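You operate a simulated robot arm through the tools that you are given. There is no shell and no other tool. Be economical: measure what you need, move in short steps, check, and stop when the job is done.

Carry out the task below with a simulated two-armed robot. There is one attempt and no reset: what you move stays moved.

Task
Put the tin from the ledge of the winding frame on the grey mat on the skein bench. Then take the paper roll from the top of the fitting bench and leave it on the ledge of the winding frame. Then take the yellow spool from the top of the fitting bench and put it on the top of the side bench. The order counts. Set down upright: tin, yellow spool.

Only the result counts: the job must be done as asked and must still hold three seconds after the hand-in. Knocking over, shifting, dropping, spilling or breaking anything else fails it.

Robot
Two 7-joint arms with two-finger parallel grippers on one trunk, on a base that drives. Base frame: it is fixed to the floor where the robot stands at the start and does not move with it; the origin is under the middle of the robot, x ahead of it, y to its left, z up; the surface under the hand at the start is at about z = 0.62. Lengths are in m, angles in degrees, forces in N, time in s.
The left shoulder is at the start at [0.06, 0.147, 0.468], the right one opposite. With the tool pointing down near the work surface each hand reaches from about 0.1 to 0.7 m from the robot's upright axis, wherever it stands, measured 20 degrees to its own side. Places, roughly: grey mat on the skein bench (58x21 cm) [0.56, -1.34, 0.84]; ledge of the winding frame [0.6, -0.1, 0.6]; paper roll [0.75, 2.75, 0.75]; top of the side bench [0.9, 1.7, 0.8]; yellow spool (5x5x7 cm) [0.8, 3.1, 0.9]. Payload 3.43 kg a hand.
The tool frame of a hand sits at the grasp point between the pads (the TCP): z along the fingers, y along the line on which they close. The tips reach 0.03 m beyond it. The gripper opens to 0.094 m. The fingers are 0.028 m wide and 0.01 m thick; the gripper's body (0.05 by 0.096 m) begins 0.055 m behind the TCP.
Orientation is that of the tool frame in the base frame, as a unit quaternion [w, x, y, z]. With the fingers straight down and closing along the base's y, the tool's x points along the base's -x, its y along +y and its z along -z.

Tools
- The arms move only by the tool nudge_tool. It takes "left_commands", "right_commands" or both (then of equal length, played together; a hand with none holds still); each is a list of rows, each an object (a shift or turn left out is 0, a gripper value left out holds the last) with "rotation": the turn, a rotation vector about the base's x, y, z in degrees, a list of three; "translation": the shift along the base's x, y, z in m, a list of three; "claw": the gripper command, from -1 (shut) to 1 (fully open), values between in proportion. In form: [{"rotation": [ax, ay, az], "translation": [x, y, z], "claw": claw}, ...]. A call has 1 to 12 rows; each row shifts and turns the commanded pose from where the row before left it. Rows are played at 5 a second. More than 0.05 m and 8.6 degrees between two rows, or a gripper value outside its range, and nothing of the call is played. A pose out of reach is approached as far as the arm can. The call stops where the force on the tool passes 40 N (or 10 N more than at its start, if that is more) or the arm is blocked; 0.2 s more then pass. Each finger travels about 0.072 m/s and halts on what it meets, pressing with about 42 N; the grip force reading is that of the motor and also rises with nothing between the fingers. The clock runs only during rows and for 0.2 s after the last one: add rows that do not move to give the fingers time. It gives the time, the measured TCP pose, the force on the tool (base axes), the opening and the grip force at its end, in the units of the frame above (readings bear some noise), with the torque about the TCP (base axes, N m) and any sound that the robot's microphone picked up.
- Cameras (640 x 400 px; columns grow to the right, rows downward): "scene" is now at [0.0513, 0.0107, 1.1079]; the picture's right is [0.04, -1.00, 0.00], its down [-0.59, -0.02, -0.81] and it looks along [0.81, 0.03, -0.59] (base axes); focal length 268 px, centre (320, 200). "left" rides on the left gripper at [0.076, -0.014, -0.103] in its tool frame; the picture's right is [0.18, 0.98, 0.00], its down [-0.75, 0.14, -0.64] and it looks along [-0.63, 0.12, 0.77] (tool axes); focal length 243 px, centre (320, 200). "right" rides on the right gripper at [0.076, 0.014, -0.103] in its tool frame; the picture's right is [-0.18, 0.98, 0.00], its down [-0.75, -0.14, -0.64] and it looks along [-0.63, -0.12, 0.77] (tool axes); focal length 243 px, centre (320, 200). There is no depth. A picture from a camera that has moved, and an enlarged one, comes with that camera's place and axes in the base frame and with its lens. The place of the scene camera against the robot may be out by one fixed shift of up to 0.018 m in any direction.
- capture(camera): a new picture of that camera. It takes no simulated time.
- raise_lower(by): slides the trunk up (or, below 0, down) by that many m; the arms and the scene camera ride with it, the base frame stays. It gives what a move gives, with no picture.
- drive_base(legs): drives the robot by 1 to 6 legs, each [ahead, left, turn to the left] in m, m and degrees, along the robot's own axes; the way and the turn of a leg run together, so that a leg with both is an arc; at most 1.5 m and 180 degrees a leg. The arms and the cameras ride along, it lands a little off, and it stops where it bumps. It gives what a move gives.
- aim_head(pan, tilt): turns the head with the scene camera to pan (to the left, within 86 degrees either way) and tilt (down, from -29 to 69), counted from straight ahead of the robot. It gives what a move gives.
- close_up(camera, box): a new picture of the part [left, top, right, bottom] of that camera's present view, enlarged. It takes no simulated time.
- close_job(): hands the job in; it is judged then, once.

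Work in short steps. Places have to be worked out from the pictures, the camera data and where the tool is seen: move nearer, look again, correct. Check each grasp and each placing, and mend what went wrong. You have 165 turns and 130 pictures in all, those below and enlarged ones among them. Open the grippers and draw the arms clear of the work before you hand the job in, unless the task says otherwise; then end with one line.

The tools are called as a command line: name --argument value ..., lists and objects as JSON in quotes. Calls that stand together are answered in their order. nudge_tool: Moves the arms, as the interface text tells. Its arguments: {"type":"object","properties":{"left_commands":{"type":"array","items":{"type":"object","properties":{"rotation":{"type":"array","items":{"type":"number"}},"translation":{"type":"array","items":{"type":"number"}},"claw":{"type":"number"}}}},"right_commands":{"type":"array","items":{"type":"object","properties":{"rotation":{"type":"array","items":{"type":"number"}},"translation":{"type":"array","items":{"type":"number"}},"claw":{"type":"number"}}}}},"required":[]} The other tools are called the same way: raise_lower (by) slides the trunk up or down; drive_base (legs) drives the base; aim_head (pan, tilt) turns the head that bears the scene camera; capture (camera) takes a picture; close_up (camera, box) takes an enlarged picture of a part of a camera's view; close_job () hands the job in.

At the start:

```text
time_s: 0.0
left_tool_pos: [0.4417, 0.092, 0.8302]
left_tool_rot: [0.0, 0.0, 1.0, 0.0]
left_contact_force: [-0.2, -0.4, 0.6]
left_torque: [0.01, -0.03, 0.03]
left_finger_gap: 0.0938
left_grip_force: 0.0
right_tool_pos: [0.4507, -0.2598, 0.8501]
right_tool_rot: [0.001, 0.0, 1.0, 0.0]
right_contact_force: [0.5, 0.1, -0.1]
right_torque: [-0.01, -0.03, 0.02]
right_finger_gap: 0.0938
right_grip_force: 0.1
trunk travel left (down, up): [-0.175, 0.075]
robot x, y, heading: [-0.0012, -0.0047, 0.1]
head pan, tilt: [2.2, 36.3]
```

scene: 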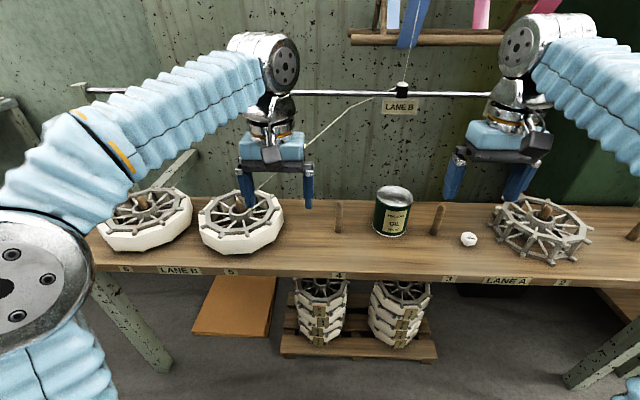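
right: 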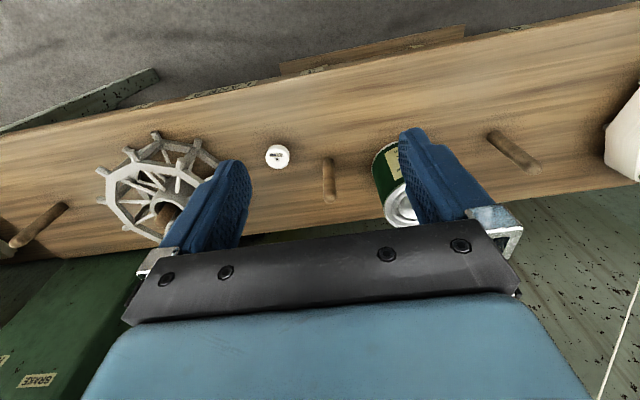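
left: 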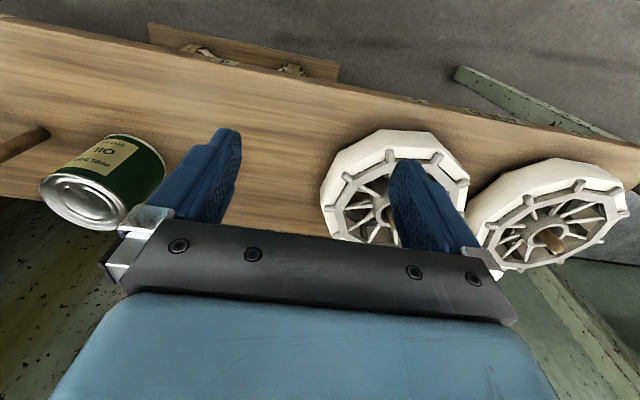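

I'll look closely at the tin first, and then around to the right for the skein bench.

close_up --camera "scene" --box '[310, 160, 490, 272]'

aim_head --pan -65 --tilt 25

capture --camera "scene"

```text
3.56 times, centred on (400, 216) of scene
camera zoom: at [0.0513, 0.0107, 1.1079], right [0.04, -1.0, 0.0], down [-0.59, -0.02, -0.81], along [0.81, 0.03, -0.59], focal length 954 px, centre (36, 143)
```

zoom: 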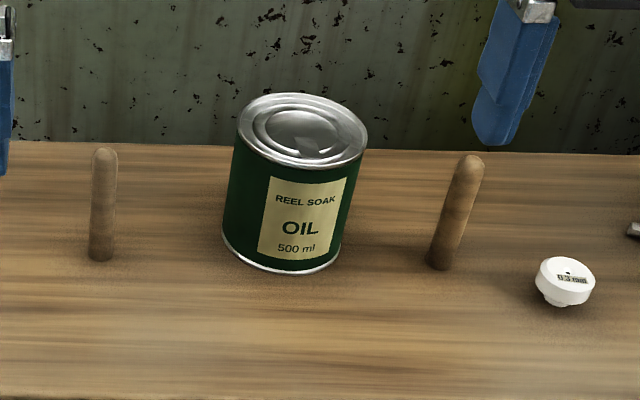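

```text
time_s: 1.4
left_tool_pos: [0.4422, 0.0911, 0.8313]
left_tool_rot: [-0.001, -0.001, 1.0, 0.0]
left_contact_force: [-0.5, -0.5, -0.2]
left_torque: [0.0, -0.01, -0.05]
left_finger_gap: 0.0941
left_grip_force: 0.0
right_tool_pos: [0.4508, -0.2596, 0.8482]
right_tool_rot: [0.0, 0.001, 1.0, 0.0]
right_contact_force: [0.4, 1.0, 0.2]
right_torque: [0.01, -0.02, -0.02]
right_finger_gap: 0.0938
right_grip_force: 0.1
trunk travel left (down, up): [-0.175, 0.075]
robot x, y, heading: [-0.0003, -0.001, 0.2]
head pan, tilt: [-65.0, 25.0]
```

```text
125 pictures are left
camera scene: at [0.003, -0.0761, 1.1257], right [-0.91, -0.42, 0.0], down [-0.18, 0.38, -0.91], along [0.38, -0.82, -0.42], focal length 268 px, centre (320, 200)
```

scene: 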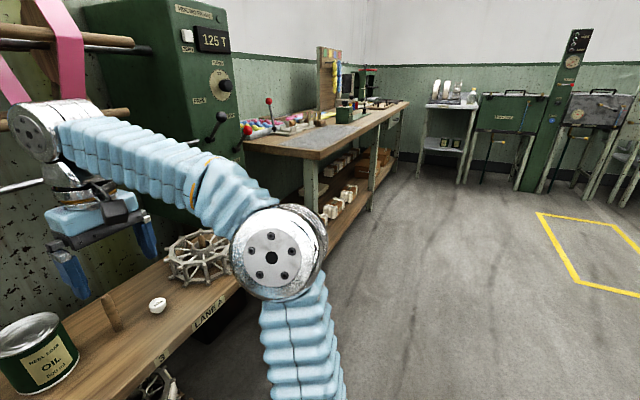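

The tin stands between two pegs at about (0.59, -0.152), with its top near z 0.725. I'll bring the right hand over it and check its alignment.

nudge_tool --right_commands '[{"translation": [0.03, 0.036, -0.01], "claw": 1}, {"translation": [0.03, 0.036, -0.01]}, {"translation": [0.03, 0.036, -0.01]}, {"translation": [0.02, 0, 0]}, {"translation": [0, 0, 0]}]'

capture --camera "right"

aim_head --pan -10 --tilt 40

capture --camera "scene"

```text
time_s: 2.6
left_tool_pos: [0.4401, 0.092, 0.8317]
left_tool_rot: [-0.001, 0.0, 1.0, 0.0]
left_contact_force: [-0.5, -0.2, 0.0]
left_torque: [0.0, 0.03, -0.02]
left_finger_gap: 0.0941
left_grip_force: 0.0
right_tool_pos: [0.5602, -0.1516, 0.8191]
right_tool_rot: [0.0, 0.0, 1.0, 0.0]
right_contact_force: [-1.0, 0.6, -0.2]
right_torque: [-0.01, 0.0, 0.02]
right_finger_gap: 0.0936
right_grip_force: 0.0
trunk travel left (down, up): [-0.175, 0.075]
robot x, y, heading: [-0.0009, -0.0018, -0.2]
head pan, tilt: [-65.0, 25.0]
```

```text
124 pictures are left
camera right: at [0.4825, -0.136, 0.922], right [0.18, 0.98, 0.0], down [0.75, -0.14, 0.64], along [0.63, -0.12, -0.77], focal length 243 px, centre (320, 200)
```

right: 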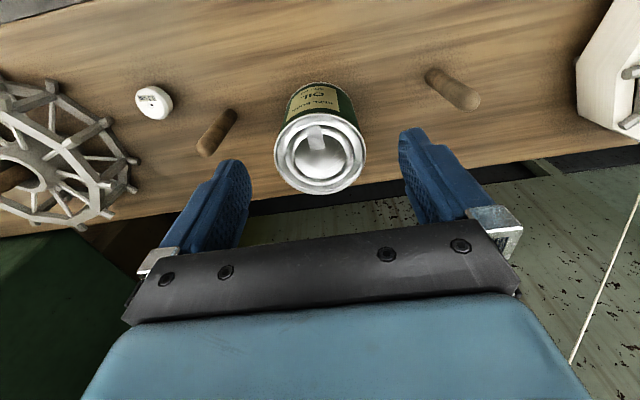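

```text
time_s: 3.8
left_tool_pos: [0.4409, 0.0905, 0.8307]
left_tool_rot: [0.0, -0.001, 1.0, 0.0]
left_contact_force: [-0.5, 0.1, 0.3]
left_torque: [0.04, 0.01, 0.04]
left_finger_gap: 0.094
left_grip_force: 0.1
right_tool_pos: [0.5589, -0.1526, 0.8192]
right_tool_rot: [0.0, 0.0, 1.0, 0.0]
right_contact_force: [-0.4, 0.7, 0.4]
right_torque: [0.0, 0.0, -0.01]
right_finger_gap: 0.0939
right_grip_force: 0.1
trunk travel left (down, up): [-0.175, 0.075]
robot x, y, heading: [-0.0007, 0.0024, 0.1]
head pan, tilt: [-10.0, 40.0]
```

```text
123 pictures are left
camera scene: at [0.0478, -0.0074, 1.1024], right [-0.17, -0.98, 0.0], down [-0.63, 0.11, -0.77], along [0.75, -0.13, -0.64], focal length 268 px, centre (320, 200)
```

scene: 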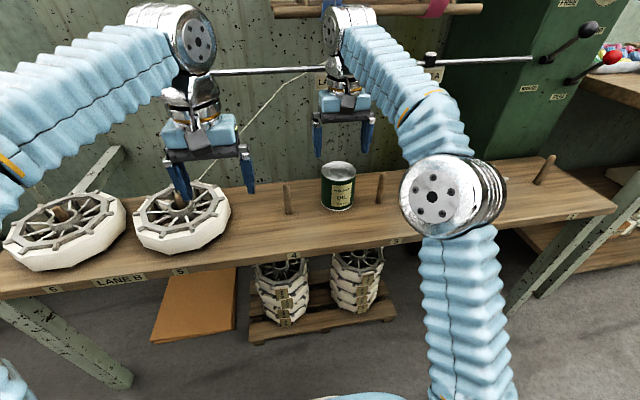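

The tin is about 0.084 m wide, centred near (0.589, -0.156). I'll move over it, go down part way, and look again before the pads pass the rim.

nudge_tool --right_commands '[{"translation": [0.03, -0.003, 0]}, {"translation": [0, 0, -0.03]}, {"translation": [0, 0, -0.015]}, {"translation": [0, 0, 0]}]'

capture --camera "right"

```text
time_s: 4.8
left_tool_pos: [0.4406, 0.0907, 0.8315]
left_tool_rot: [0.0, 0.0, 1.0, 0.0]
left_contact_force: [0.3, -0.4, 0.3]
left_torque: [0.0, 0.02, -0.02]
left_finger_gap: 0.0942
left_grip_force: 0.1
right_tool_pos: [0.5837, -0.1552, 0.7702]
right_tool_rot: [0.0, -0.001, 1.0, 0.0]
right_contact_force: [0.4, 0.2, 0.1]
right_torque: [-0.01, 0.01, 0.04]
right_finger_gap: 0.0939
right_grip_force: 0.0
right hand out of reach, approached as far as the arm can: row 1
trunk travel left (down, up): [-0.175, 0.075]
robot x, y, heading: [0.0006, -0.0001, -0.1]
head pan, tilt: [-10.0, 40.0]
```

```text
122 pictures are left
camera right: at [0.5071, -0.1401, 0.8728], right [0.18, 0.98, 0.0], down [0.75, -0.14, 0.64], along [0.63, -0.12, -0.77], focal length 243 px, centre (320, 200)
```

right: 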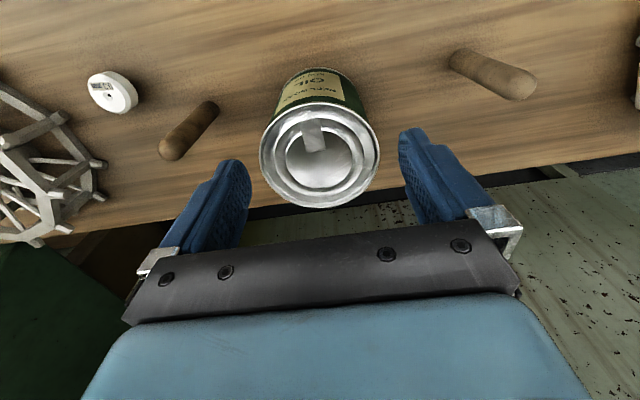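

The estimate holds at (0.590, -0.156), top 0.723. I'll descend around the tin, watching the force.

nudge_tool --right_commands '[{"translation": [0, -0.001, -0.02]}, {"translation": [0, 0, -0.02]}, {"translation": [0.002, 0, -0.02]}, {"translation": [0, 0, -0.02]}, {"translation": [0, 0, -0.005]}, {"translation": [0, 0, 0]}]'

capture --camera "right"

```text
time_s: 6.2
left_tool_pos: [0.4412, 0.0923, 0.831]
left_tool_rot: [0.0, 0.0, 1.0, 0.0]
left_contact_force: [0.2, -0.9, 0.3]
left_torque: [0.02, -0.04, -0.03]
left_finger_gap: 0.0939
left_grip_force: 0.2
right_tool_pos: [0.5849, -0.1544, 0.6862]
right_tool_rot: [0.0, 0.0, 1.0, 0.0]
right_contact_force: [-0.4, 0.8, 0.4]
right_torque: [-0.03, 0.01, 0.01]
right_finger_gap: 0.0942
right_grip_force: 0.0
trunk travel left (down, up): [-0.175, 0.075]
robot x, y, heading: [0.0018, 0.0001, -0.0]
head pan, tilt: [-10.0, 40.0]
```

```text
121 pictures are left
camera right: at [0.5085, -0.1396, 0.7889], right [0.18, 0.98, 0.0], down [0.75, -0.14, 0.64], along [0.63, -0.12, -0.77], focal length 243 px, centre (320, 200)
```

right: 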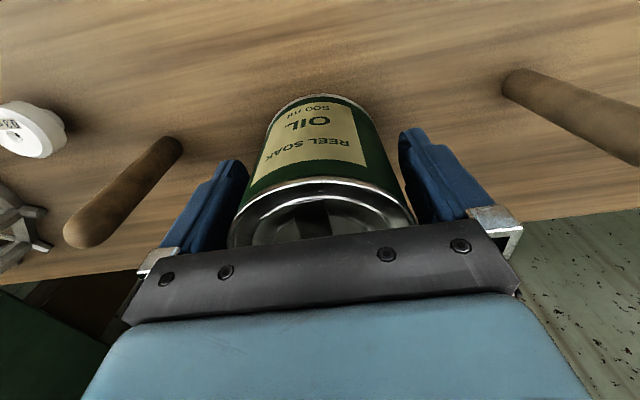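

The fingers straddle the tin without contact. I'll go 4 mm forward and close.

nudge_tool --right_commands '[{"translation": [0.004, 0, 0]}, {"claw": 0.5}, {"claw": -1}, {"claw": -1}, {"claw": -1}]'

```text
time_s: 7.4
left_tool_pos: [0.4415, 0.0906, 0.8296]
left_tool_rot: [0.0, 0.0, 1.0, 0.0]
left_contact_force: [-0.3, 1.3, -0.9]
left_torque: [-0.02, 0.03, 0.0]
left_finger_gap: 0.0941
left_grip_force: 0.2
right_tool_pos: [0.5892, -0.1556, 0.6869]
right_tool_rot: [0.0, -0.001, 1.0, 0.0]
right_contact_force: [-0.2, -2.6, 0.0]
right_torque: [0.05, -0.08, -0.04]
right_finger_gap: 0.0897
right_grip_force: 41.5
trunk travel left (down, up): [-0.175, 0.075]
robot x, y, heading: [0.0017, 0.0003, -0.1]
head pan, tilt: [-10.0, 40.0]
```

The tin is gripped (gap 0.09, 41 N). I'll lift it straight up and check the load.

nudge_tool --right_commands '[{"translation": [0, 0, 0.02]}, {"translation": [0, 0, 0.03]}, {"translation": [0, 0, 0.04]}, {"translation": [-0.02, 0, 0.04]}, {"translation": [-0.04, 0, 0.02]}, {"translation": [-0.04, 0, 0.02]}, {"translation": [-0.04, -0.02, 0]}, {"translation": [-0.04, -0.02, 0]}, {"translation": [-0.04, -0.02, 0]}, {"translation": [0, 0, 0]}]'

capture --camera "right"

```text
time_s: 9.6
left_tool_pos: [0.4422, 0.0906, 0.8309]
left_tool_rot: [0.0, 0.0, 1.0, -0.001]
left_contact_force: [0.4, 0.9, 0.2]
left_torque: [0.02, 0.0, -0.01]
left_finger_gap: 0.0941
left_grip_force: 0.0
right_tool_pos: [0.369, -0.2151, 0.8556]
right_tool_rot: [0.0, 0.001, 1.0, 0.0]
right_contact_force: [-0.7, 0.6, 0.8]
right_torque: [0.01, 0.0, 0.02]
right_finger_gap: 0.0
right_grip_force: 33.1
trunk travel left (down, up): [-0.175, 0.075]
robot x, y, heading: [0.0012, -0.0021, -0.2]
head pan, tilt: [-10.0, 40.0]
```

```text
120 pictures are left
camera right: at [0.2925, -0.1991, 0.9588], right [0.18, 0.98, 0.0], down [0.75, -0.14, 0.64], along [0.63, -0.12, -0.77], focal length 243 px, centre (320, 200)
```

right: 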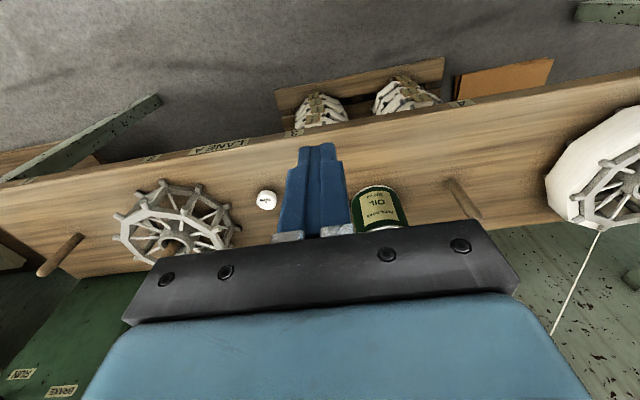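

The tin slipped out, and it seems to be still upright on the ledge. I'll look at how it stands.

capture --camera "scene"

close_up --camera "scene" --box '[240, 130, 440, 255]'

```text
119 pictures are left
camera scene: at [0.0476, -0.0074, 1.1024], right [-0.17, -0.98, 0.0], down [-0.63, 0.11, -0.77], along [0.75, -0.13, -0.64], focal length 268 px, centre (320, 200)
```

scene: 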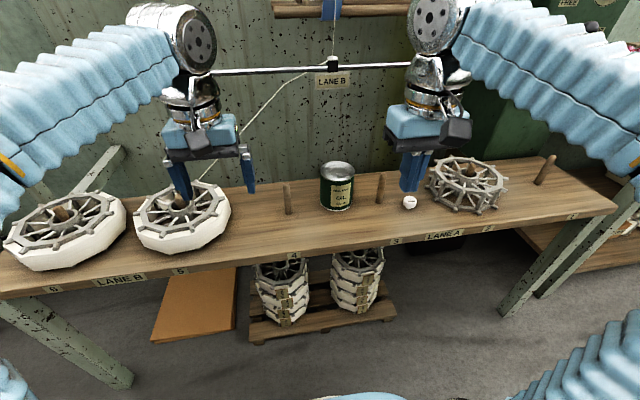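

```text
3.20 times, centred on (340, 192) of scene
camera zoom: at [0.0476, -0.0074, 1.1024], right [-0.17, -0.98, 0.0], down [-0.63, 0.11, -0.77], along [0.75, -0.13, -0.64], focal length 859 px, centre (256, 224)
```

zoom: 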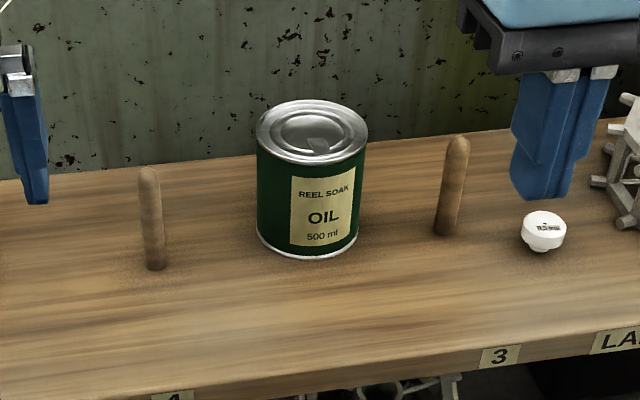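

The tin stands where it was. I'll go back over it with the jaws open, view it from above again, and this time lift slowly with checks.

nudge_tool --right_commands '[{"translation": [0.04, 0.02, 0], "claw": 1}, {"translation": [0.04, 0.02, 0]}, {"translation": [0.04, 0.02, 0]}, {"translation": [0.04, 0, -0.02]}, {"translation": [0.04, 0, -0.02]}, {"translation": [0.02, 0, -0.04]}, {"translation": [0, 0, -0.02]}, {"translation": [0, 0, 0]}]'

capture --camera "right"

```text
time_s: 11.4
left_tool_pos: [0.4412, 0.0909, 0.8314]
left_tool_rot: [-0.001, 0.0, 1.0, 0.0]
left_contact_force: [0.5, 0.0, -0.5]
left_torque: [-0.01, 0.01, -0.03]
left_finger_gap: 0.094
left_grip_force: 0.1
right_tool_pos: [0.5899, -0.1552, 0.7582]
right_tool_rot: [0.0, 0.001, 1.0, 0.0]
right_contact_force: [-0.7, 0.6, 0.0]
right_torque: [0.03, 0.0, 0.0]
right_finger_gap: 0.0939
right_grip_force: 0.1
trunk travel left (down, up): [-0.175, 0.075]
robot x, y, heading: [0.005, 0.0023, -0.1]
head pan, tilt: [-10.0, 40.0]
```

```text
117 pictures are left
camera right: at [0.5138, -0.1397, 0.861], right [0.18, 0.98, 0.0], down [0.75, -0.14, 0.64], along [0.63, -0.12, -0.77], focal length 243 px, centre (320, 200)
```

right: 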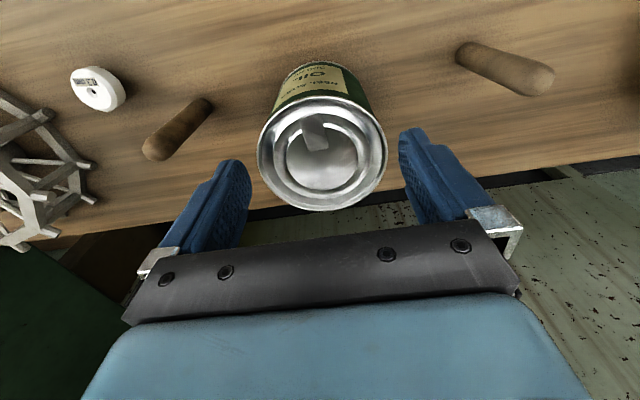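

Refined: diameter about 0.089, top near z 0.712, centre x about 0.596. I'll go 6 mm further forward and grip lower than before.

nudge_tool --right_commands '[{"translation": [0.006, 0, -0.01]}, {"translation": [0, 0, -0.02]}, {"translation": [0, 0, -0.02]}, {"translation": [0, 0, -0.02]}, {"translation": [0, 0, -0.015]}, {"translation": [0, 0, 0]}, {"claw": 0.7}, {"claw": 0}, {"claw": -1}, {"claw": -1}, {"claw": -1}, {"claw": -1}]'

capture --camera "right"

```text
time_s: 14.0
left_tool_pos: [0.4423, 0.0912, 0.8308]
left_tool_rot: [0.001, 0.0, 1.0, 0.0]
left_contact_force: [0.8, -0.4, -0.5]
left_torque: [0.02, -0.03, -0.02]
left_finger_gap: 0.094
left_grip_force: 0.1
right_tool_pos: [0.5946, -0.1558, 0.6709]
right_tool_rot: [0.001, 0.0, 1.0, 0.0]
right_contact_force: [-1.2, 1.3, 1.0]
right_torque: [0.03, -0.13, 0.09]
right_finger_gap: 0.0883
right_grip_force: 41.8
trunk travel left (down, up): [-0.175, 0.075]
robot x, y, heading: [0.0022, 0.0003, 0.0]
head pan, tilt: [-10.0, 40.0]
```

```text
116 pictures are left
camera right: at [0.5182, -0.1406, 0.7738], right [0.18, 0.98, 0.0], down [0.75, -0.14, 0.64], along [0.63, -0.12, -0.77], focal length 243 px, centre (320, 200)
```

right: 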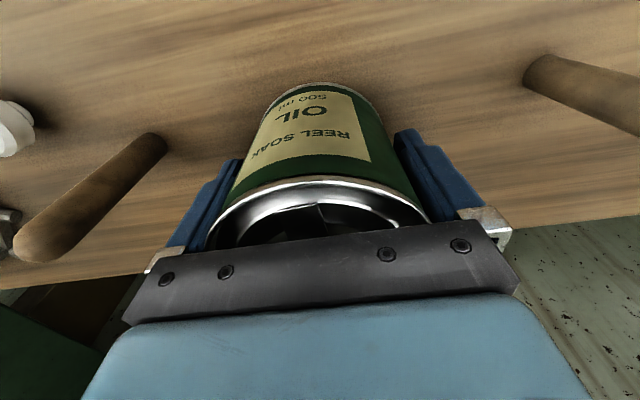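

Now the gap is 0.0883, on the body under the rim. I'll lift gently by 4 cm and read the load.

nudge_tool --right_commands '[{"translation": [0, 0, 0.005]}, {"translation": [0, 0, 0.01]}, {"translation": [0, 0, 0.01]}, {"translation": [0, 0, 0.01]}, {"translation": [0, 0, 0.005]}, {"translation": [0, 0, 0]}]'

capture --camera "right"

```text
time_s: 15.4
left_tool_pos: [0.4407, 0.0908, 0.8304]
left_tool_rot: [0.001, 0.0, 1.0, 0.001]
left_contact_force: [0.0, -0.5, 1.1]
left_torque: [0.02, -0.02, 0.03]
left_finger_gap: 0.0938
left_grip_force: 0.1
right_tool_pos: [0.5943, -0.1552, 0.7115]
right_tool_rot: [-0.001, 0.0, 1.0, 0.0]
right_contact_force: [0.3, 1.0, -4.7]
right_torque: [0.02, 0.04, 0.02]
right_finger_gap: 0.0882
right_grip_force: 42.3
trunk travel left (down, up): [-0.175, 0.075]
robot x, y, heading: [0.0003, -0.0028, 0.1]
head pan, tilt: [-10.0, 40.0]
```

```text
115 pictures are left
camera right: at [0.5185, -0.1402, 0.8136], right [0.18, 0.98, 0.0], down [0.75, -0.14, 0.64], along [0.63, -0.12, -0.77], focal length 243 px, centre (320, 200)
```

right: 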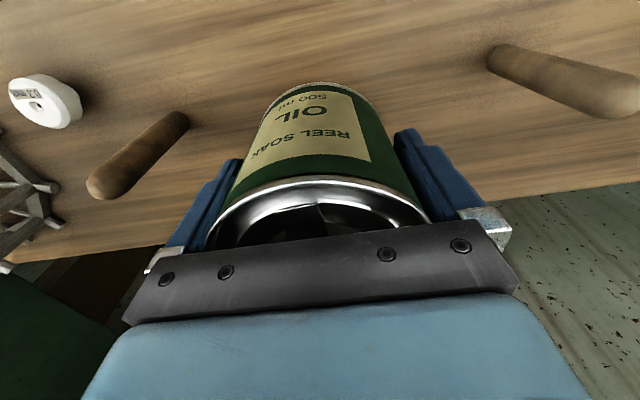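

The tin is held (4.7 N of load). I'll lift it and draw both hands in towards the body before driving.

nudge_tool --right_commands '[{"translation": [0, 0, 0.02]}, {"translation": [0, 0, 0.03]}, {"translation": [-0.01, 0, 0.03]}, {"translation": [-0.03, 0, 0.03]}, {"translation": [-0.03, 0, 0.03]}, {"translation": [-0.03, 0, 0.03]}, {"translation": [-0.03, -0.01, 0.02]}, {"translation": [-0.03, -0.02, 0]}, {"translation": [-0.03, -0.02, 0]}, {"translation": [-0.03, -0.02, 0]}, {"translation": [-0.02, -0.02, 0]}, {"translation": [0, 0, 0]}]' --left_commands '[{"translation": [0, 0, 0.02]}, {"translation": [0, 0, 0.02]}, {"translation": [-0.02, 0, 0.02]}, {"translation": [-0.02, 0.01, 0.02]}, {"translation": [-0.02, 0.02, 0.02]}, {"translation": [-0.02, 0.02, 0]}, {"translation": [-0.02, 0.02, 0]}, {"translation": [-0.02, 0.02, 0]}, {"translation": [-0.02, 0.02, 0]}, {"translation": [0, 0, 0]}, {"translation": [0, 0, 0]}, {"translation": [0, 0, 0]}]'

raise_lower --by 0.07

aim_head --pan -50 --tilt 35

capture --camera "scene"

```text
time_s: 18.0
left_tool_pos: [0.3226, 0.1832, 0.91]
left_tool_rot: [0.001, 0.0, 1.0, 0.0]
left_contact_force: [0.4, -0.6, 0.6]
left_torque: [0.01, 0.01, -0.02]
left_finger_gap: 0.094
left_grip_force: 0.1
left hand out of reach, approached as far as the arm can: row 5
right_tool_pos: [0.3536, -0.245, 0.9007]
right_tool_rot: [0.0, 0.0, 1.0, 0.0]
right_contact_force: [0.6, 0.1, -4.9]
right_torque: [-0.02, 0.01, -0.02]
right_finger_gap: 0.0883
right_grip_force: 42.5
trunk travel left (down, up): [-0.175, 0.075]
robot x, y, heading: [0.0017, 0.0019, -0.0]
head pan, tilt: [-10.0, 40.0]
```

```text
time_s: 19.1
left_tool_pos: [0.3218, 0.1838, 0.9802]
left_tool_rot: [0.0, -0.001, 1.0, 0.0]
left_contact_force: [0.1, -0.2, 0.7]
left_torque: [0.0, -0.03, -0.04]
left_finger_gap: 0.094
left_grip_force: 0.0
right_tool_pos: [0.354, -0.2456, 0.9735]
right_tool_rot: [0.0, 0.0, 1.0, 0.0]
right_contact_force: [0.2, -0.1, -5.6]
right_torque: [0.02, 0.03, -0.01]
right_finger_gap: 0.0885
right_grip_force: 41.8
trunk travel left (down, up): [-0.245, 0.005]
robot x, y, heading: [0.0018, 0.0015, -0.2]
head pan, tilt: [-10.0, 40.0]
```

```text
time_s: 20.2
left_tool_pos: [0.3221, 0.1831, 0.9805]
left_tool_rot: [0.0, 0.0, 1.0, 0.0]
left_contact_force: [-0.1, 0.0, 0.0]
left_torque: [0.01, -0.02, -0.03]
left_finger_gap: 0.094
left_grip_force: 0.1
right_tool_pos: [0.3531, -0.2452, 0.9719]
right_tool_rot: [-0.001, 0.0, 1.0, -0.001]
right_contact_force: [-0.1, 0.4, -4.7]
right_torque: [0.0, 0.04, 0.01]
right_finger_gap: 0.0883
right_grip_force: 41.8
trunk travel left (down, up): [-0.245, 0.005]
robot x, y, heading: [-0.0013, 0.0015, -0.3]
head pan, tilt: [-50.0, 35.0]
```

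```text
114 pictures are left
camera scene: at [0.0209, -0.0602, 1.1799], right [-0.77, -0.64, 0.0], down [-0.37, 0.44, -0.82], along [0.53, -0.63, -0.57], focal length 268 px, centre (320, 200)
```

scene: 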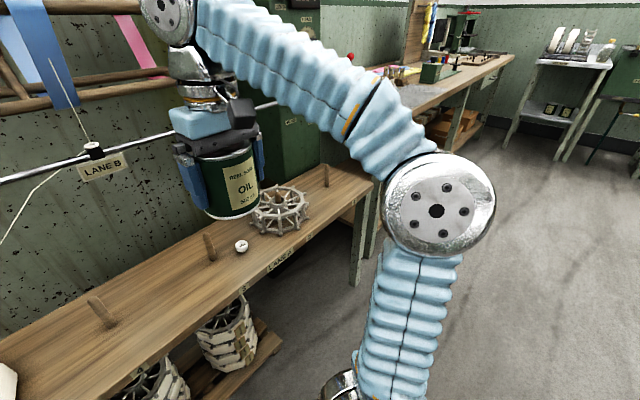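

Tin secure. I'll back off 0.12 m and slide right 0.6 m, then look at the skein bench.

drive_base --legs '[[-0.12, 0, 0], [0, -0.6, 0]]'

aim_head --pan -35 --tilt 30

capture --camera "scene"

```text
time_s: 24.4
left_tool_pos: [0.202, -0.4134, 0.9798]
left_tool_rot: [0.0, 0.0, 1.0, 0.0]
left_contact_force: [0.0, 0.4, 0.7]
left_torque: [0.03, -0.02, -0.02]
left_finger_gap: 0.094
left_grip_force: 0.0
right_tool_pos: [0.2343, -0.8413, 0.9724]
right_tool_rot: [0.0, 0.001, 1.0, 0.0]
right_contact_force: [-0.1, -0.7, -4.3]
right_torque: [0.0, 0.05, -0.03]
right_finger_gap: 0.0882
right_grip_force: 42.0
trunk travel left (down, up): [-0.245, 0.005]
robot x, y, heading: [-0.1174, -0.5967, -0.1]
head pan, tilt: [-50.0, 35.0]
```

```text
time_s: 25.1
left_tool_pos: [0.2029, -0.4122, 0.9808]
left_tool_rot: [0.001, 0.0, 1.0, 0.0]
left_contact_force: [-0.5, 0.4, -0.1]
left_torque: [0.01, -0.01, -0.04]
left_finger_gap: 0.0942
left_grip_force: 0.1
right_tool_pos: [0.2337, -0.8427, 0.9729]
right_tool_rot: [0.0, 0.0, 1.0, 0.0]
right_contact_force: [0.2, -0.7, -4.6]
right_torque: [0.04, 0.01, -0.01]
right_finger_gap: 0.0879
right_grip_force: 42.4
trunk travel left (down, up): [-0.245, 0.005]
robot x, y, heading: [-0.1196, -0.5962, 0.2]
head pan, tilt: [-35.0, 30.0]
```

```text
113 pictures are left
camera scene: at [-0.0816, -0.6414, 1.1877], right [-0.58, -0.82, 0.0], down [-0.41, 0.29, -0.87], along [0.71, -0.5, -0.5], focal length 268 px, centre (320, 200)
```

scene: 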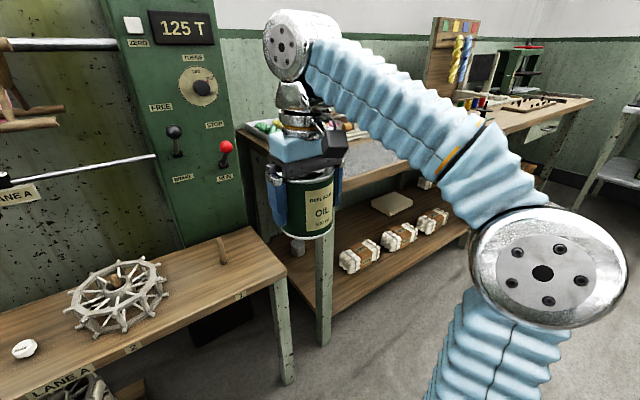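

The grey mat lies behind the tin. I'll slide another 0.5 m right and look straight at it.

drive_base --legs '[[0, -0.52, 0]]'

aim_head --pan -5 --tilt 30

capture --camera "scene"

```text
time_s: 28.2
left_tool_pos: [0.2028, -0.9392, 0.9797]
left_tool_rot: [0.001, 0.002, 1.0, 0.0]
left_contact_force: [-0.4, -0.8, 0.4]
left_torque: [-0.03, -0.02, 0.0]
left_finger_gap: 0.0938
left_grip_force: 0.1
right_tool_pos: [0.2326, -1.3689, 0.9725]
right_tool_rot: [-0.001, 0.001, 1.0, -0.001]
right_contact_force: [0.4, -0.7, -6.0]
right_torque: [-0.02, 0.03, 0.03]
right_finger_gap: 0.0883
right_grip_force: 41.8
trunk travel left (down, up): [-0.245, 0.005]
robot x, y, heading: [-0.1229, -1.1236, -0.1]
head pan, tilt: [-35.0, 30.0]
```

```text
time_s: 29.1
left_tool_pos: [0.2024, -0.9392, 0.9802]
left_tool_rot: [0.001, 0.002, 1.0, 0.0]
left_contact_force: [0.2, 1.2, -0.2]
left_torque: [-0.03, -0.02, -0.01]
left_finger_gap: 0.0938
left_grip_force: 0.1
right_tool_pos: [0.2327, -1.3697, 0.972]
right_tool_rot: [0.001, 0.002, 1.0, 0.0]
right_contact_force: [-0.4, 0.5, -4.9]
right_torque: [0.0, -0.01, -0.01]
right_finger_gap: 0.0876
right_grip_force: 41.4
trunk travel left (down, up): [-0.245, 0.005]
robot x, y, heading: [-0.1202, -1.1226, -0.3]
head pan, tilt: [-5.0, 30.0]
```

```text
112 pictures are left
camera scene: at [-0.0667, -1.1227, 1.1877], right [-0.09, -1.0, 0.0], down [-0.5, 0.05, -0.87], along [0.86, -0.08, -0.5], focal length 268 px, centre (320, 200)
```

scene: 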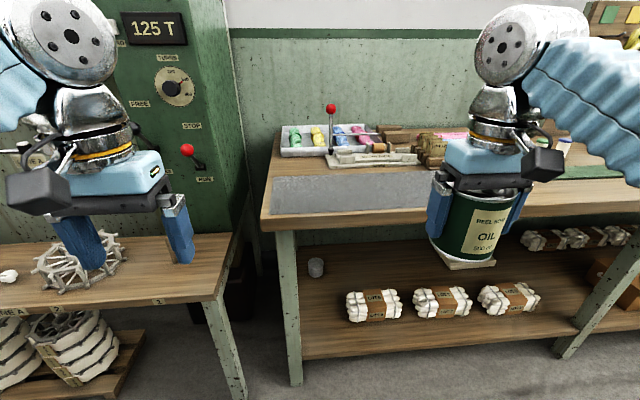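

The mat spans roughly x 0.47–0.66, y -1.05 to -1.63, and its left part is clear. I'll drive ahead 0.11 m and look down with the right arm held over the bench.

drive_base --legs '[[0.11, 0, 0]]'

nudge_tool --right_commands '[{"translation": [0.03, 0.02, 0]}, {"translation": [0.04, 0.02, 0]}, {"translation": [0.04, 0.02, 0]}, {"translation": [0.04, 0.02, 0]}, {"translation": [0.02, 0, 0]}, {"translation": [0, 0, 0]}]'

aim_head --pan -10 --tilt 35

capture --camera "scene"

capture --camera "right"

```text
time_s: 30.3
left_tool_pos: [0.3133, -0.9411, 0.9805]
left_tool_rot: [0.001, 0.002, 1.0, 0.0]
left_contact_force: [-0.2, -1.4, -0.2]
left_torque: [0.02, 0.0, 0.0]
left_finger_gap: 0.0944
left_grip_force: 0.0
right_tool_pos: [0.3405, -1.3696, 0.9717]
right_tool_rot: [0.0, 0.003, 1.0, 0.0]
right_contact_force: [-0.7, 0.3, -4.7]
right_torque: [-0.01, 0.0, -0.01]
right_finger_gap: 0.0877
right_grip_force: 42.1
trunk travel left (down, up): [-0.245, 0.005]
robot x, y, heading: [-0.0131, -1.1201, -0.3]
head pan, tilt: [-5.0, 30.0]
```

```text
time_s: 31.7
left_tool_pos: [0.3138, -0.9407, 0.9796]
left_tool_rot: [0.0, 0.003, 1.0, 0.0]
left_contact_force: [-0.2, -0.4, -0.4]
left_torque: [0.0, 0.03, 0.01]
left_finger_gap: 0.0939
left_grip_force: 0.2
right_tool_pos: [0.4504, -1.3101, 0.9717]
right_tool_rot: [0.001, 0.003, 1.0, 0.0]
right_contact_force: [0.2, 0.1, -4.6]
right_torque: [-0.01, 0.0, 0.01]
right_finger_gap: 0.0878
right_grip_force: 41.5
right hand out of reach, approached as far as the arm can: row 3, 4, 5
trunk travel left (down, up): [-0.245, 0.005]
robot x, y, heading: [-0.0063, -1.1202, -0.2]
head pan, tilt: [-5.0, 30.0]
```

```text
time_s: 32.4
left_tool_pos: [0.3119, -0.9393, 0.9797]
left_tool_rot: [0.001, 0.004, 1.0, 0.0]
left_contact_force: [0.1, -0.2, 0.5]
left_torque: [0.0, 0.03, 0.02]
left_finger_gap: 0.0937
left_grip_force: 0.1
right_tool_pos: [0.4507, -1.3101, 0.9717]
right_tool_rot: [-0.001, 0.002, 1.0, 0.0]
right_contact_force: [-0.5, 0.9, -5.3]
right_torque: [-0.01, 0.0, 0.0]
right_finger_gap: 0.088
right_grip_force: 41.9
trunk travel left (down, up): [-0.245, 0.005]
robot x, y, heading: [-0.0112, -1.1196, -0.3]
head pan, tilt: [-10.0, 35.0]
```

```text
111 pictures are left
camera scene: at [0.0405, -1.1305, 1.18], right [-0.18, -0.98, 0.0], down [-0.56, 0.1, -0.82], along [0.81, -0.15, -0.57], focal length 268 px, centre (320, 200)
```

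scene: 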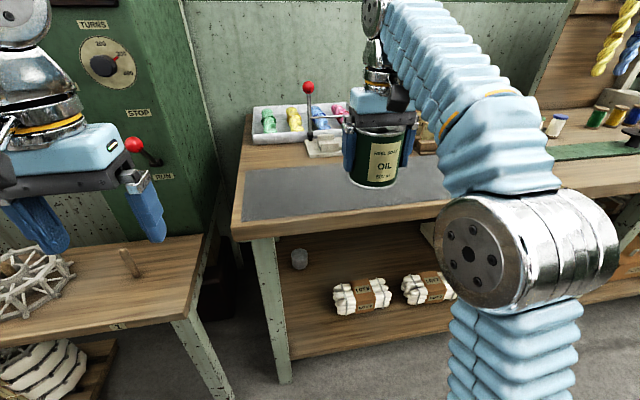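

```text
110 pictures are left
camera right: at [0.374, -1.2947, 1.0746], right [0.19, 0.98, 0.0], down [0.75, -0.15, 0.64], along [0.63, -0.12, -0.77], focal length 243 px, centre (320, 200)
```

right: 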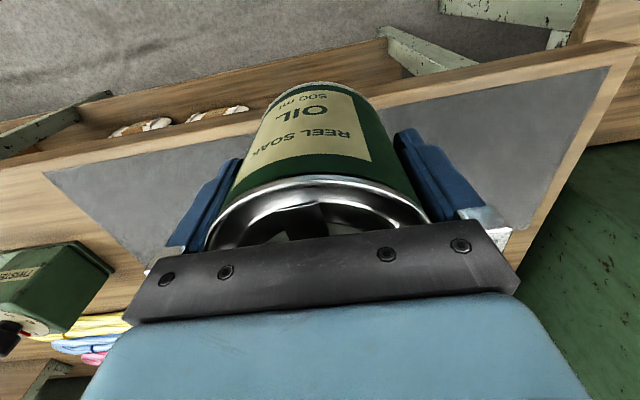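

The arm is at its reach limit at this height, so I'll drive 0.07 m ahead, which brings the tin above the mat.

drive_base --legs '[[0.07, 0, 0]]'

nudge_tool --right_commands '[{"translation": [0, 0, -0.02]}, {"translation": [0, 0, -0.015]}, {"translation": [0, 0, 0]}]'

capture --camera "scene"

capture --camera "right"

```text
time_s: 33.4
left_tool_pos: [0.3827, -0.9412, 0.9785]
left_tool_rot: [0.001, 0.003, 1.0, 0.0]
left_contact_force: [-0.8, -0.2, -0.7]
left_torque: [-0.02, -0.01, -0.02]
left_finger_gap: 0.0941
left_grip_force: 0.1
right_tool_pos: [0.521, -1.3108, 0.9712]
right_tool_rot: [0.0, 0.004, 1.0, 0.0]
right_contact_force: [-0.7, 0.7, -5.6]
right_torque: [0.0, -0.02, -0.01]
right_finger_gap: 0.088
right_grip_force: 41.7
trunk travel left (down, up): [-0.245, 0.005]
robot x, y, heading: [0.0585, -1.1253, -0.4]
head pan, tilt: [-10.0, 35.0]
```

```text
time_s: 34.2
left_tool_pos: [0.3834, -0.9418, 0.9795]
left_tool_rot: [-0.001, 0.002, 1.0, 0.0]
left_contact_force: [0.1, -0.7, -0.1]
left_torque: [0.01, 0.02, -0.01]
left_finger_gap: 0.0941
left_grip_force: 0.1
right_tool_pos: [0.5209, -1.3107, 0.9368]
right_tool_rot: [0.0, 0.003, 1.0, 0.001]
right_contact_force: [0.2, -0.5, -3.9]
right_torque: [0.03, 0.03, 0.03]
right_finger_gap: 0.088
right_grip_force: 41.7
trunk travel left (down, up): [-0.245, 0.005]
robot x, y, heading: [0.0626, -1.1211, -0.0]
head pan, tilt: [-10.0, 35.0]
```

```text
109 pictures are left
camera scene: at [0.1108, -1.1309, 1.1799], right [-0.18, -0.98, 0.0], down [-0.56, 0.1, -0.82], along [0.81, -0.15, -0.57], focal length 268 px, centre (320, 200)
```

scene: 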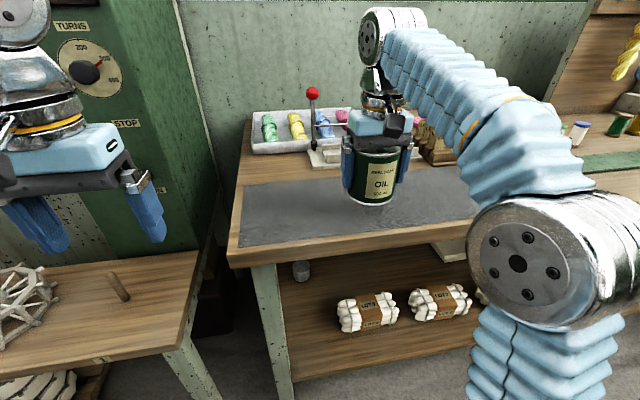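

```text
108 pictures are left
camera right: at [0.4448, -1.2946, 1.0397], right [0.19, 0.98, 0.0], down [0.75, -0.14, 0.64], along [0.63, -0.12, -0.77], focal length 243 px, centre (320, 200)
```

right: 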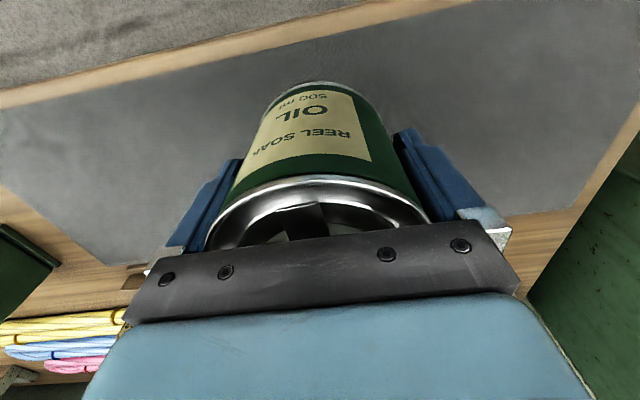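

The tin is above the mat but near its front edge (x ≈ 0.465). I'll shift 3 cm forward and come down toward contact, expected at TCP z ≈ 0.89–0.90.

nudge_tool --right_commands '[{"translation": [0.015, 0, -0.01]}, {"translation": [0.015, 0, -0.01]}, {"translation": [0, 0, -0.01]}, {"translation": [0, 0, 0]}]'

capture --camera "right"

close_up --camera "scene" --box '[290, 100, 490, 225]'

```text
time_s: 35.2
left_tool_pos: [0.3842, -0.9394, 0.9807]
left_tool_rot: [-0.001, 0.003, 1.0, 0.0]
left_contact_force: [0.5, 0.4, 0.1]
left_torque: [0.0, 0.0, -0.02]
left_finger_gap: 0.094
left_grip_force: 0.1
right_tool_pos: [0.5513, -1.3111, 0.9062]
right_tool_rot: [-0.001, 0.003, 1.0, -0.001]
right_contact_force: [0.1, -1.1, -4.8]
right_torque: [-0.02, -0.01, 0.01]
right_finger_gap: 0.0877
right_grip_force: 41.7
trunk travel left (down, up): [-0.245, 0.005]
robot x, y, heading: [0.0584, -1.1216, -0.6]
head pan, tilt: [-10.0, 35.0]
```

```text
107 pictures are left
camera right: at [0.4751, -1.2961, 1.0089], right [0.19, 0.98, 0.0], down [0.75, -0.14, 0.64], along [0.63, -0.12, -0.77], focal length 243 px, centre (320, 200)
```

right: 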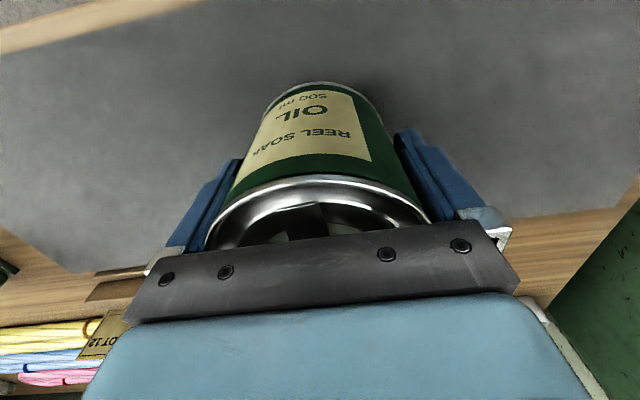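

```text
3.20 times, centred on (390, 162) of scene
camera zoom: at [0.1108, -1.1309, 1.1799], right [-0.18, -0.98, 0.0], down [-0.56, 0.1, -0.82], along [0.81, -0.15, -0.57], focal length 859 px, centre (96, 320)
```

zoom: 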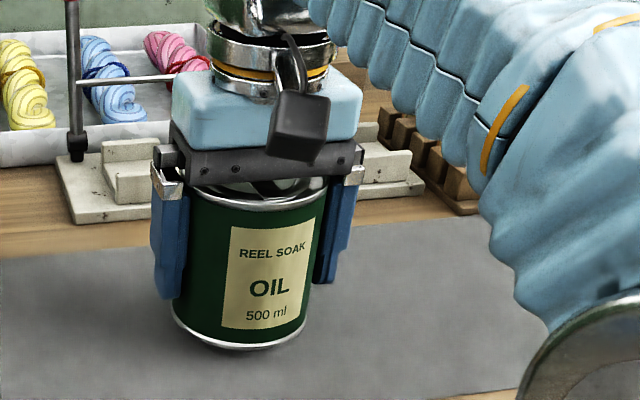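

Still hanging free, with clear mat beneath. I'll go down in small steps until touch.

nudge_tool --right_commands '[{"translation": [0, 0, -0.004]}, {"translation": [0, 0, -0.004]}, {"translation": [0, 0, 0]}]'

```text
time_s: 36.0
left_tool_pos: [0.3839, -0.942, 0.9793]
left_tool_rot: [0.0, 0.003, 1.0, 0.0]
left_contact_force: [0.6, 0.0, 0.4]
left_torque: [-0.02, 0.01, 0.0]
left_finger_gap: 0.0939
left_grip_force: 0.0
right_tool_pos: [0.5524, -1.3106, 0.8986]
right_tool_rot: [0.0, 0.003, 1.0, -0.001]
right_contact_force: [0.4, -0.3, -5.5]
right_torque: [-0.03, 0.04, 0.0]
right_finger_gap: 0.0879
right_grip_force: 42.5
trunk travel left (down, up): [-0.245, 0.005]
robot x, y, heading: [0.0607, -1.1213, -0.2]
head pan, tilt: [-10.0, 35.0]
```

No contact yet, so I'll continue down.

nudge_tool --right_commands '[{"translation": [0, 0, -0.004]}, {"translation": [0, 0, -0.003]}, {"translation": [0, 0, 0]}]'

```text
time_s: 36.8
left_tool_pos: [0.3834, -0.9405, 0.9804]
left_tool_rot: [0.0, 0.003, 1.0, 0.0]
left_contact_force: [-0.2, 0.1, 0.5]
left_torque: [-0.01, -0.05, 0.02]
left_finger_gap: 0.0941
left_grip_force: 0.0
right_tool_pos: [0.5515, -1.3099, 0.8907]
right_tool_rot: [0.0, 0.002, 1.0, 0.0]
right_contact_force: [-0.8, -0.3, -4.5]
right_torque: [-0.03, 0.03, 0.03]
right_finger_gap: 0.0881
right_grip_force: 42.1
trunk travel left (down, up): [-0.245, 0.005]
robot x, y, heading: [0.0607, -1.1228, -0.6]
head pan, tilt: [-10.0, 35.0]
```

Still free.

nudge_tool --right_commands '[{"translation": [0, 0, -0.003]}, {"translation": [0, 0, -0.003]}, {"translation": [0, 0, 0]}]'

close_up --camera "scene" --box '[330, 130, 430, 225]'

```text
time_s: 37.6
left_tool_pos: [0.3832, -0.939, 0.9796]
left_tool_rot: [0.001, 0.003, 1.0, -0.001]
left_contact_force: [0.1, -0.6, 0.1]
left_torque: [0.02, 0.0, 0.02]
left_finger_gap: 0.0941
left_grip_force: 0.0
right_tool_pos: [0.5513, -1.3103, 0.887]
right_tool_rot: [0.003, 0.002, 1.0, 0.0]
right_contact_force: [15.4, -4.2, 36.4]
right_torque: [-0.08, -0.23, 0.14]
right_finger_gap: 0.0885
right_grip_force: 41.9
trunk travel left (down, up): [-0.245, 0.005]
robot x, y, heading: [0.0606, -1.1223, -0.4]
head pan, tilt: [-10.0, 35.0]
```

```text
4.21 times, centred on (380, 178) of scene
camera zoom: at [0.1099, -1.1303, 1.1803], right [-0.18, -0.98, 0.0], down [-0.56, 0.1, -0.82], along [0.81, -0.15, -0.57], focal length 1130 px, centre (67, 295)
```

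zoom: 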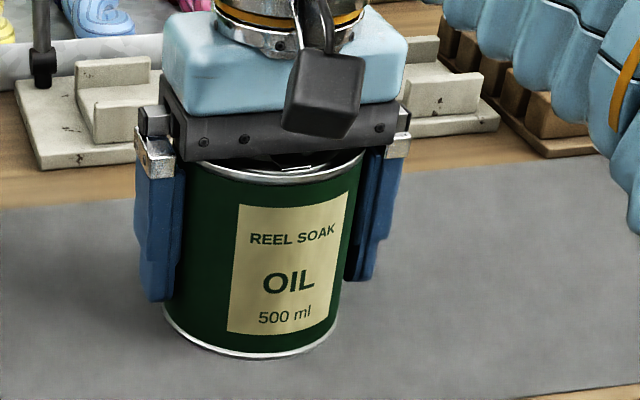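

The tin is on the mat (36 N of contact). I'll relieve the pressure by 2 mm, open, and rise straight up.

nudge_tool --right_commands '[{"translation": [0, 0, 0.003]}, {"claw": 1}, {"claw": 1}, {"translation": [0, 0, 0.01]}, {"translation": [0, 0, 0.02]}, {"translation": [0, 0, 0.03]}, {"translation": [0, 0, 0.03]}, {"translation": [0, 0, 0]}]'

capture --camera "scene"

```text
time_s: 39.4
left_tool_pos: [0.3839, -0.9396, 0.9793]
left_tool_rot: [0.001, 0.002, 1.0, 0.0]
left_contact_force: [0.7, 0.0, 0.9]
left_torque: [-0.01, 0.01, 0.04]
left_finger_gap: 0.0938
left_grip_force: 0.0
right_tool_pos: [0.5501, -1.3124, 0.9573]
right_tool_rot: [0.001, 0.003, 1.0, 0.0]
right_contact_force: [0.6, 0.2, -1.0]
right_torque: [-0.01, 0.02, 0.0]
right_finger_gap: 0.0939
right_grip_force: 0.1
right hand out of reach, approached as far as the arm can: row 7
trunk travel left (down, up): [-0.245, 0.005]
robot x, y, heading: [0.0581, -1.1239, -0.2]
head pan, tilt: [-10.0, 35.0]
```

```text
104 pictures are left
camera scene: at [0.1106, -1.1309, 1.18], right [-0.18, -0.98, 0.0], down [-0.56, 0.1, -0.82], along [0.81, -0.15, -0.57], focal length 268 px, centre (320, 200)
```

scene: 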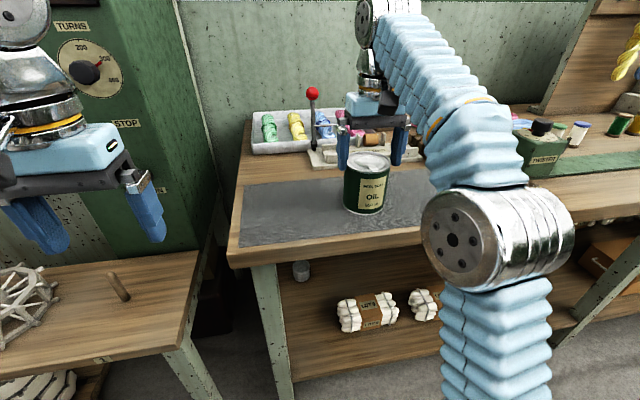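

The tin stands upright on the mat. The fingers are right at rim height, so I'll gain height while easing back.

nudge_tool --right_commands '[{"translation": [-0.008, 0, 0.008]}, {"translation": [-0.008, 0, 0.008]}, {"translation": [-0.008, 0, 0.008]}, {"translation": [0, 0, 0]}]'

raise_lower --by 0.004

capture --camera "right"

```text
time_s: 40.4
left_tool_pos: [0.3839, -0.9412, 0.9804]
left_tool_rot: [0.001, 0.002, 1.0, -0.001]
left_contact_force: [-0.7, 0.3, 0.1]
left_torque: [-0.01, -0.01, 0.01]
left_finger_gap: 0.0939
left_grip_force: 0.1
right_tool_pos: [0.5508, -1.3121, 0.9572]
right_tool_rot: [0.001, 0.003, 1.0, 0.0]
right_contact_force: [-0.6, 0.8, 0.0]
right_torque: [0.02, -0.02, -0.03]
right_finger_gap: 0.094
right_grip_force: 0.0
right hand out of reach, approached as far as the arm can: row 1, 2, 3
trunk travel left (down, up): [-0.245, 0.005]
robot x, y, heading: [0.0619, -1.1228, -0.2]
head pan, tilt: [-10.0, 35.0]
```

```text
time_s: 40.9
left_tool_pos: [0.3822, -0.9408, 0.984]
left_tool_rot: [0.001, 0.002, 1.0, 0.0]
left_contact_force: [0.0, 0.1, -1.1]
left_torque: [0.02, 0.02, -0.01]
left_finger_gap: 0.0939
left_grip_force: 0.1
right_tool_pos: [0.5507, -1.3127, 0.9622]
right_tool_rot: [0.001, 0.003, 1.0, 0.0]
right_contact_force: [0.0, -0.3, -0.2]
right_torque: [-0.01, -0.01, -0.03]
right_finger_gap: 0.094
right_grip_force: 0.0
trunk travel left (down, up): [-0.249, 0.001]
robot x, y, heading: [0.0571, -1.1225, -0.2]
head pan, tilt: [-10.0, 35.0]
```

```text
103 pictures are left
camera right: at [0.4738, -1.2958, 1.0647], right [0.19, 0.98, 0.0], down [0.75, -0.14, 0.64], along [0.63, -0.12, -0.77], focal length 243 px, centre (320, 200)
```

right: 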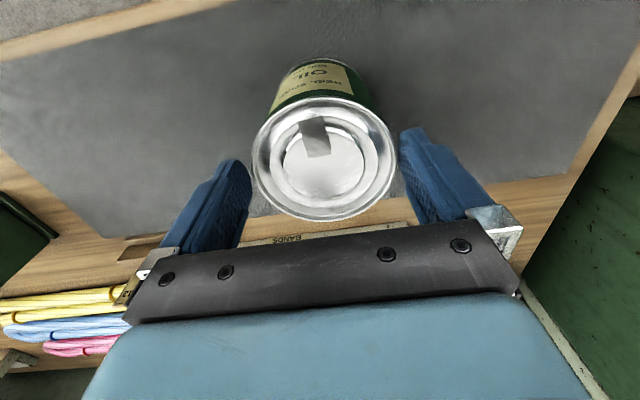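

The fingers are at the rim and the sides are clear. I'll ease back in x only, then up.

nudge_tool --right_commands '[{"translation": [-0.012, 0, -0.005]}, {"translation": [-0.012, 0, 0]}, {"translation": [-0.012, 0, 0]}, {"translation": [0, 0, 0]}]'

```text
time_s: 41.9
left_tool_pos: [0.3837, -0.9403, 0.9832]
left_tool_rot: [0.001, 0.003, 1.0, 0.001]
left_contact_force: [0.0, 0.6, 0.1]
left_torque: [0.0, 0.01, -0.01]
left_finger_gap: 0.094
left_grip_force: 0.0
right_tool_pos: [0.513, -1.3124, 0.9569]
right_tool_rot: [0.001, 0.002, 1.0, 0.0]
right_contact_force: [-0.9, -0.4, -0.8]
right_torque: [0.02, -0.01, 0.02]
right_finger_gap: 0.0938
right_grip_force: 0.1
trunk travel left (down, up): [-0.249, 0.001]
robot x, y, heading: [0.0572, -1.1231, -0.2]
head pan, tilt: [-10.0, 35.0]
```

Clear without contact. Now up and further back, then check the tin.

nudge_tool --right_commands '[{"translation": [-0.01, 0, 0.015]}, {"translation": [-0.02, 0, 0.015]}, {"translation": [-0.04, -0.01, 0.01]}, {"translation": [-0.04, -0.02, 0]}, {"translation": [0, 0, 0]}]'

capture --camera "scene"

```text
time_s: 43.1
left_tool_pos: [0.3834, -0.941, 0.9842]
left_tool_rot: [0.0, 0.003, 1.0, 0.0]
left_contact_force: [0.2, -1.0, 0.4]
left_torque: [0.02, 0.05, 0.0]
left_finger_gap: 0.0938
left_grip_force: 0.1
right_tool_pos: [0.4053, -1.34, 0.9957]
right_tool_rot: [-0.001, 0.002, 1.0, 0.001]
right_contact_force: [0.3, -0.9, 0.5]
right_torque: [0.06, 0.01, 0.01]
right_finger_gap: 0.0941
right_grip_force: 0.1
trunk travel left (down, up): [-0.249, 0.001]
robot x, y, heading: [0.0591, -1.1217, -0.1]
head pan, tilt: [-10.0, 35.0]
```

```text
102 pictures are left
camera scene: at [0.111, -1.1317, 1.1839], right [-0.18, -0.98, 0.0], down [-0.56, 0.1, -0.82], along [0.81, -0.15, -0.57], focal length 268 px, centre (320, 200)
```

scene: 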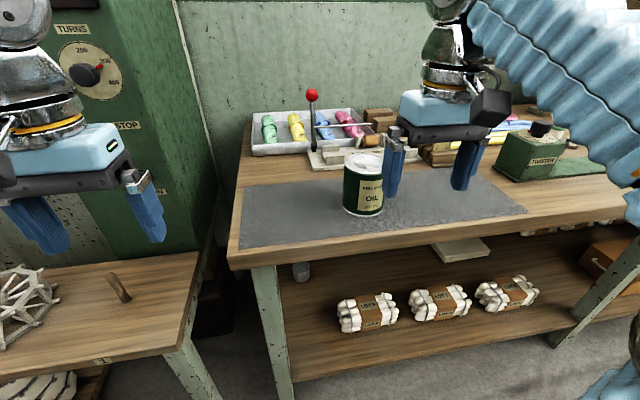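

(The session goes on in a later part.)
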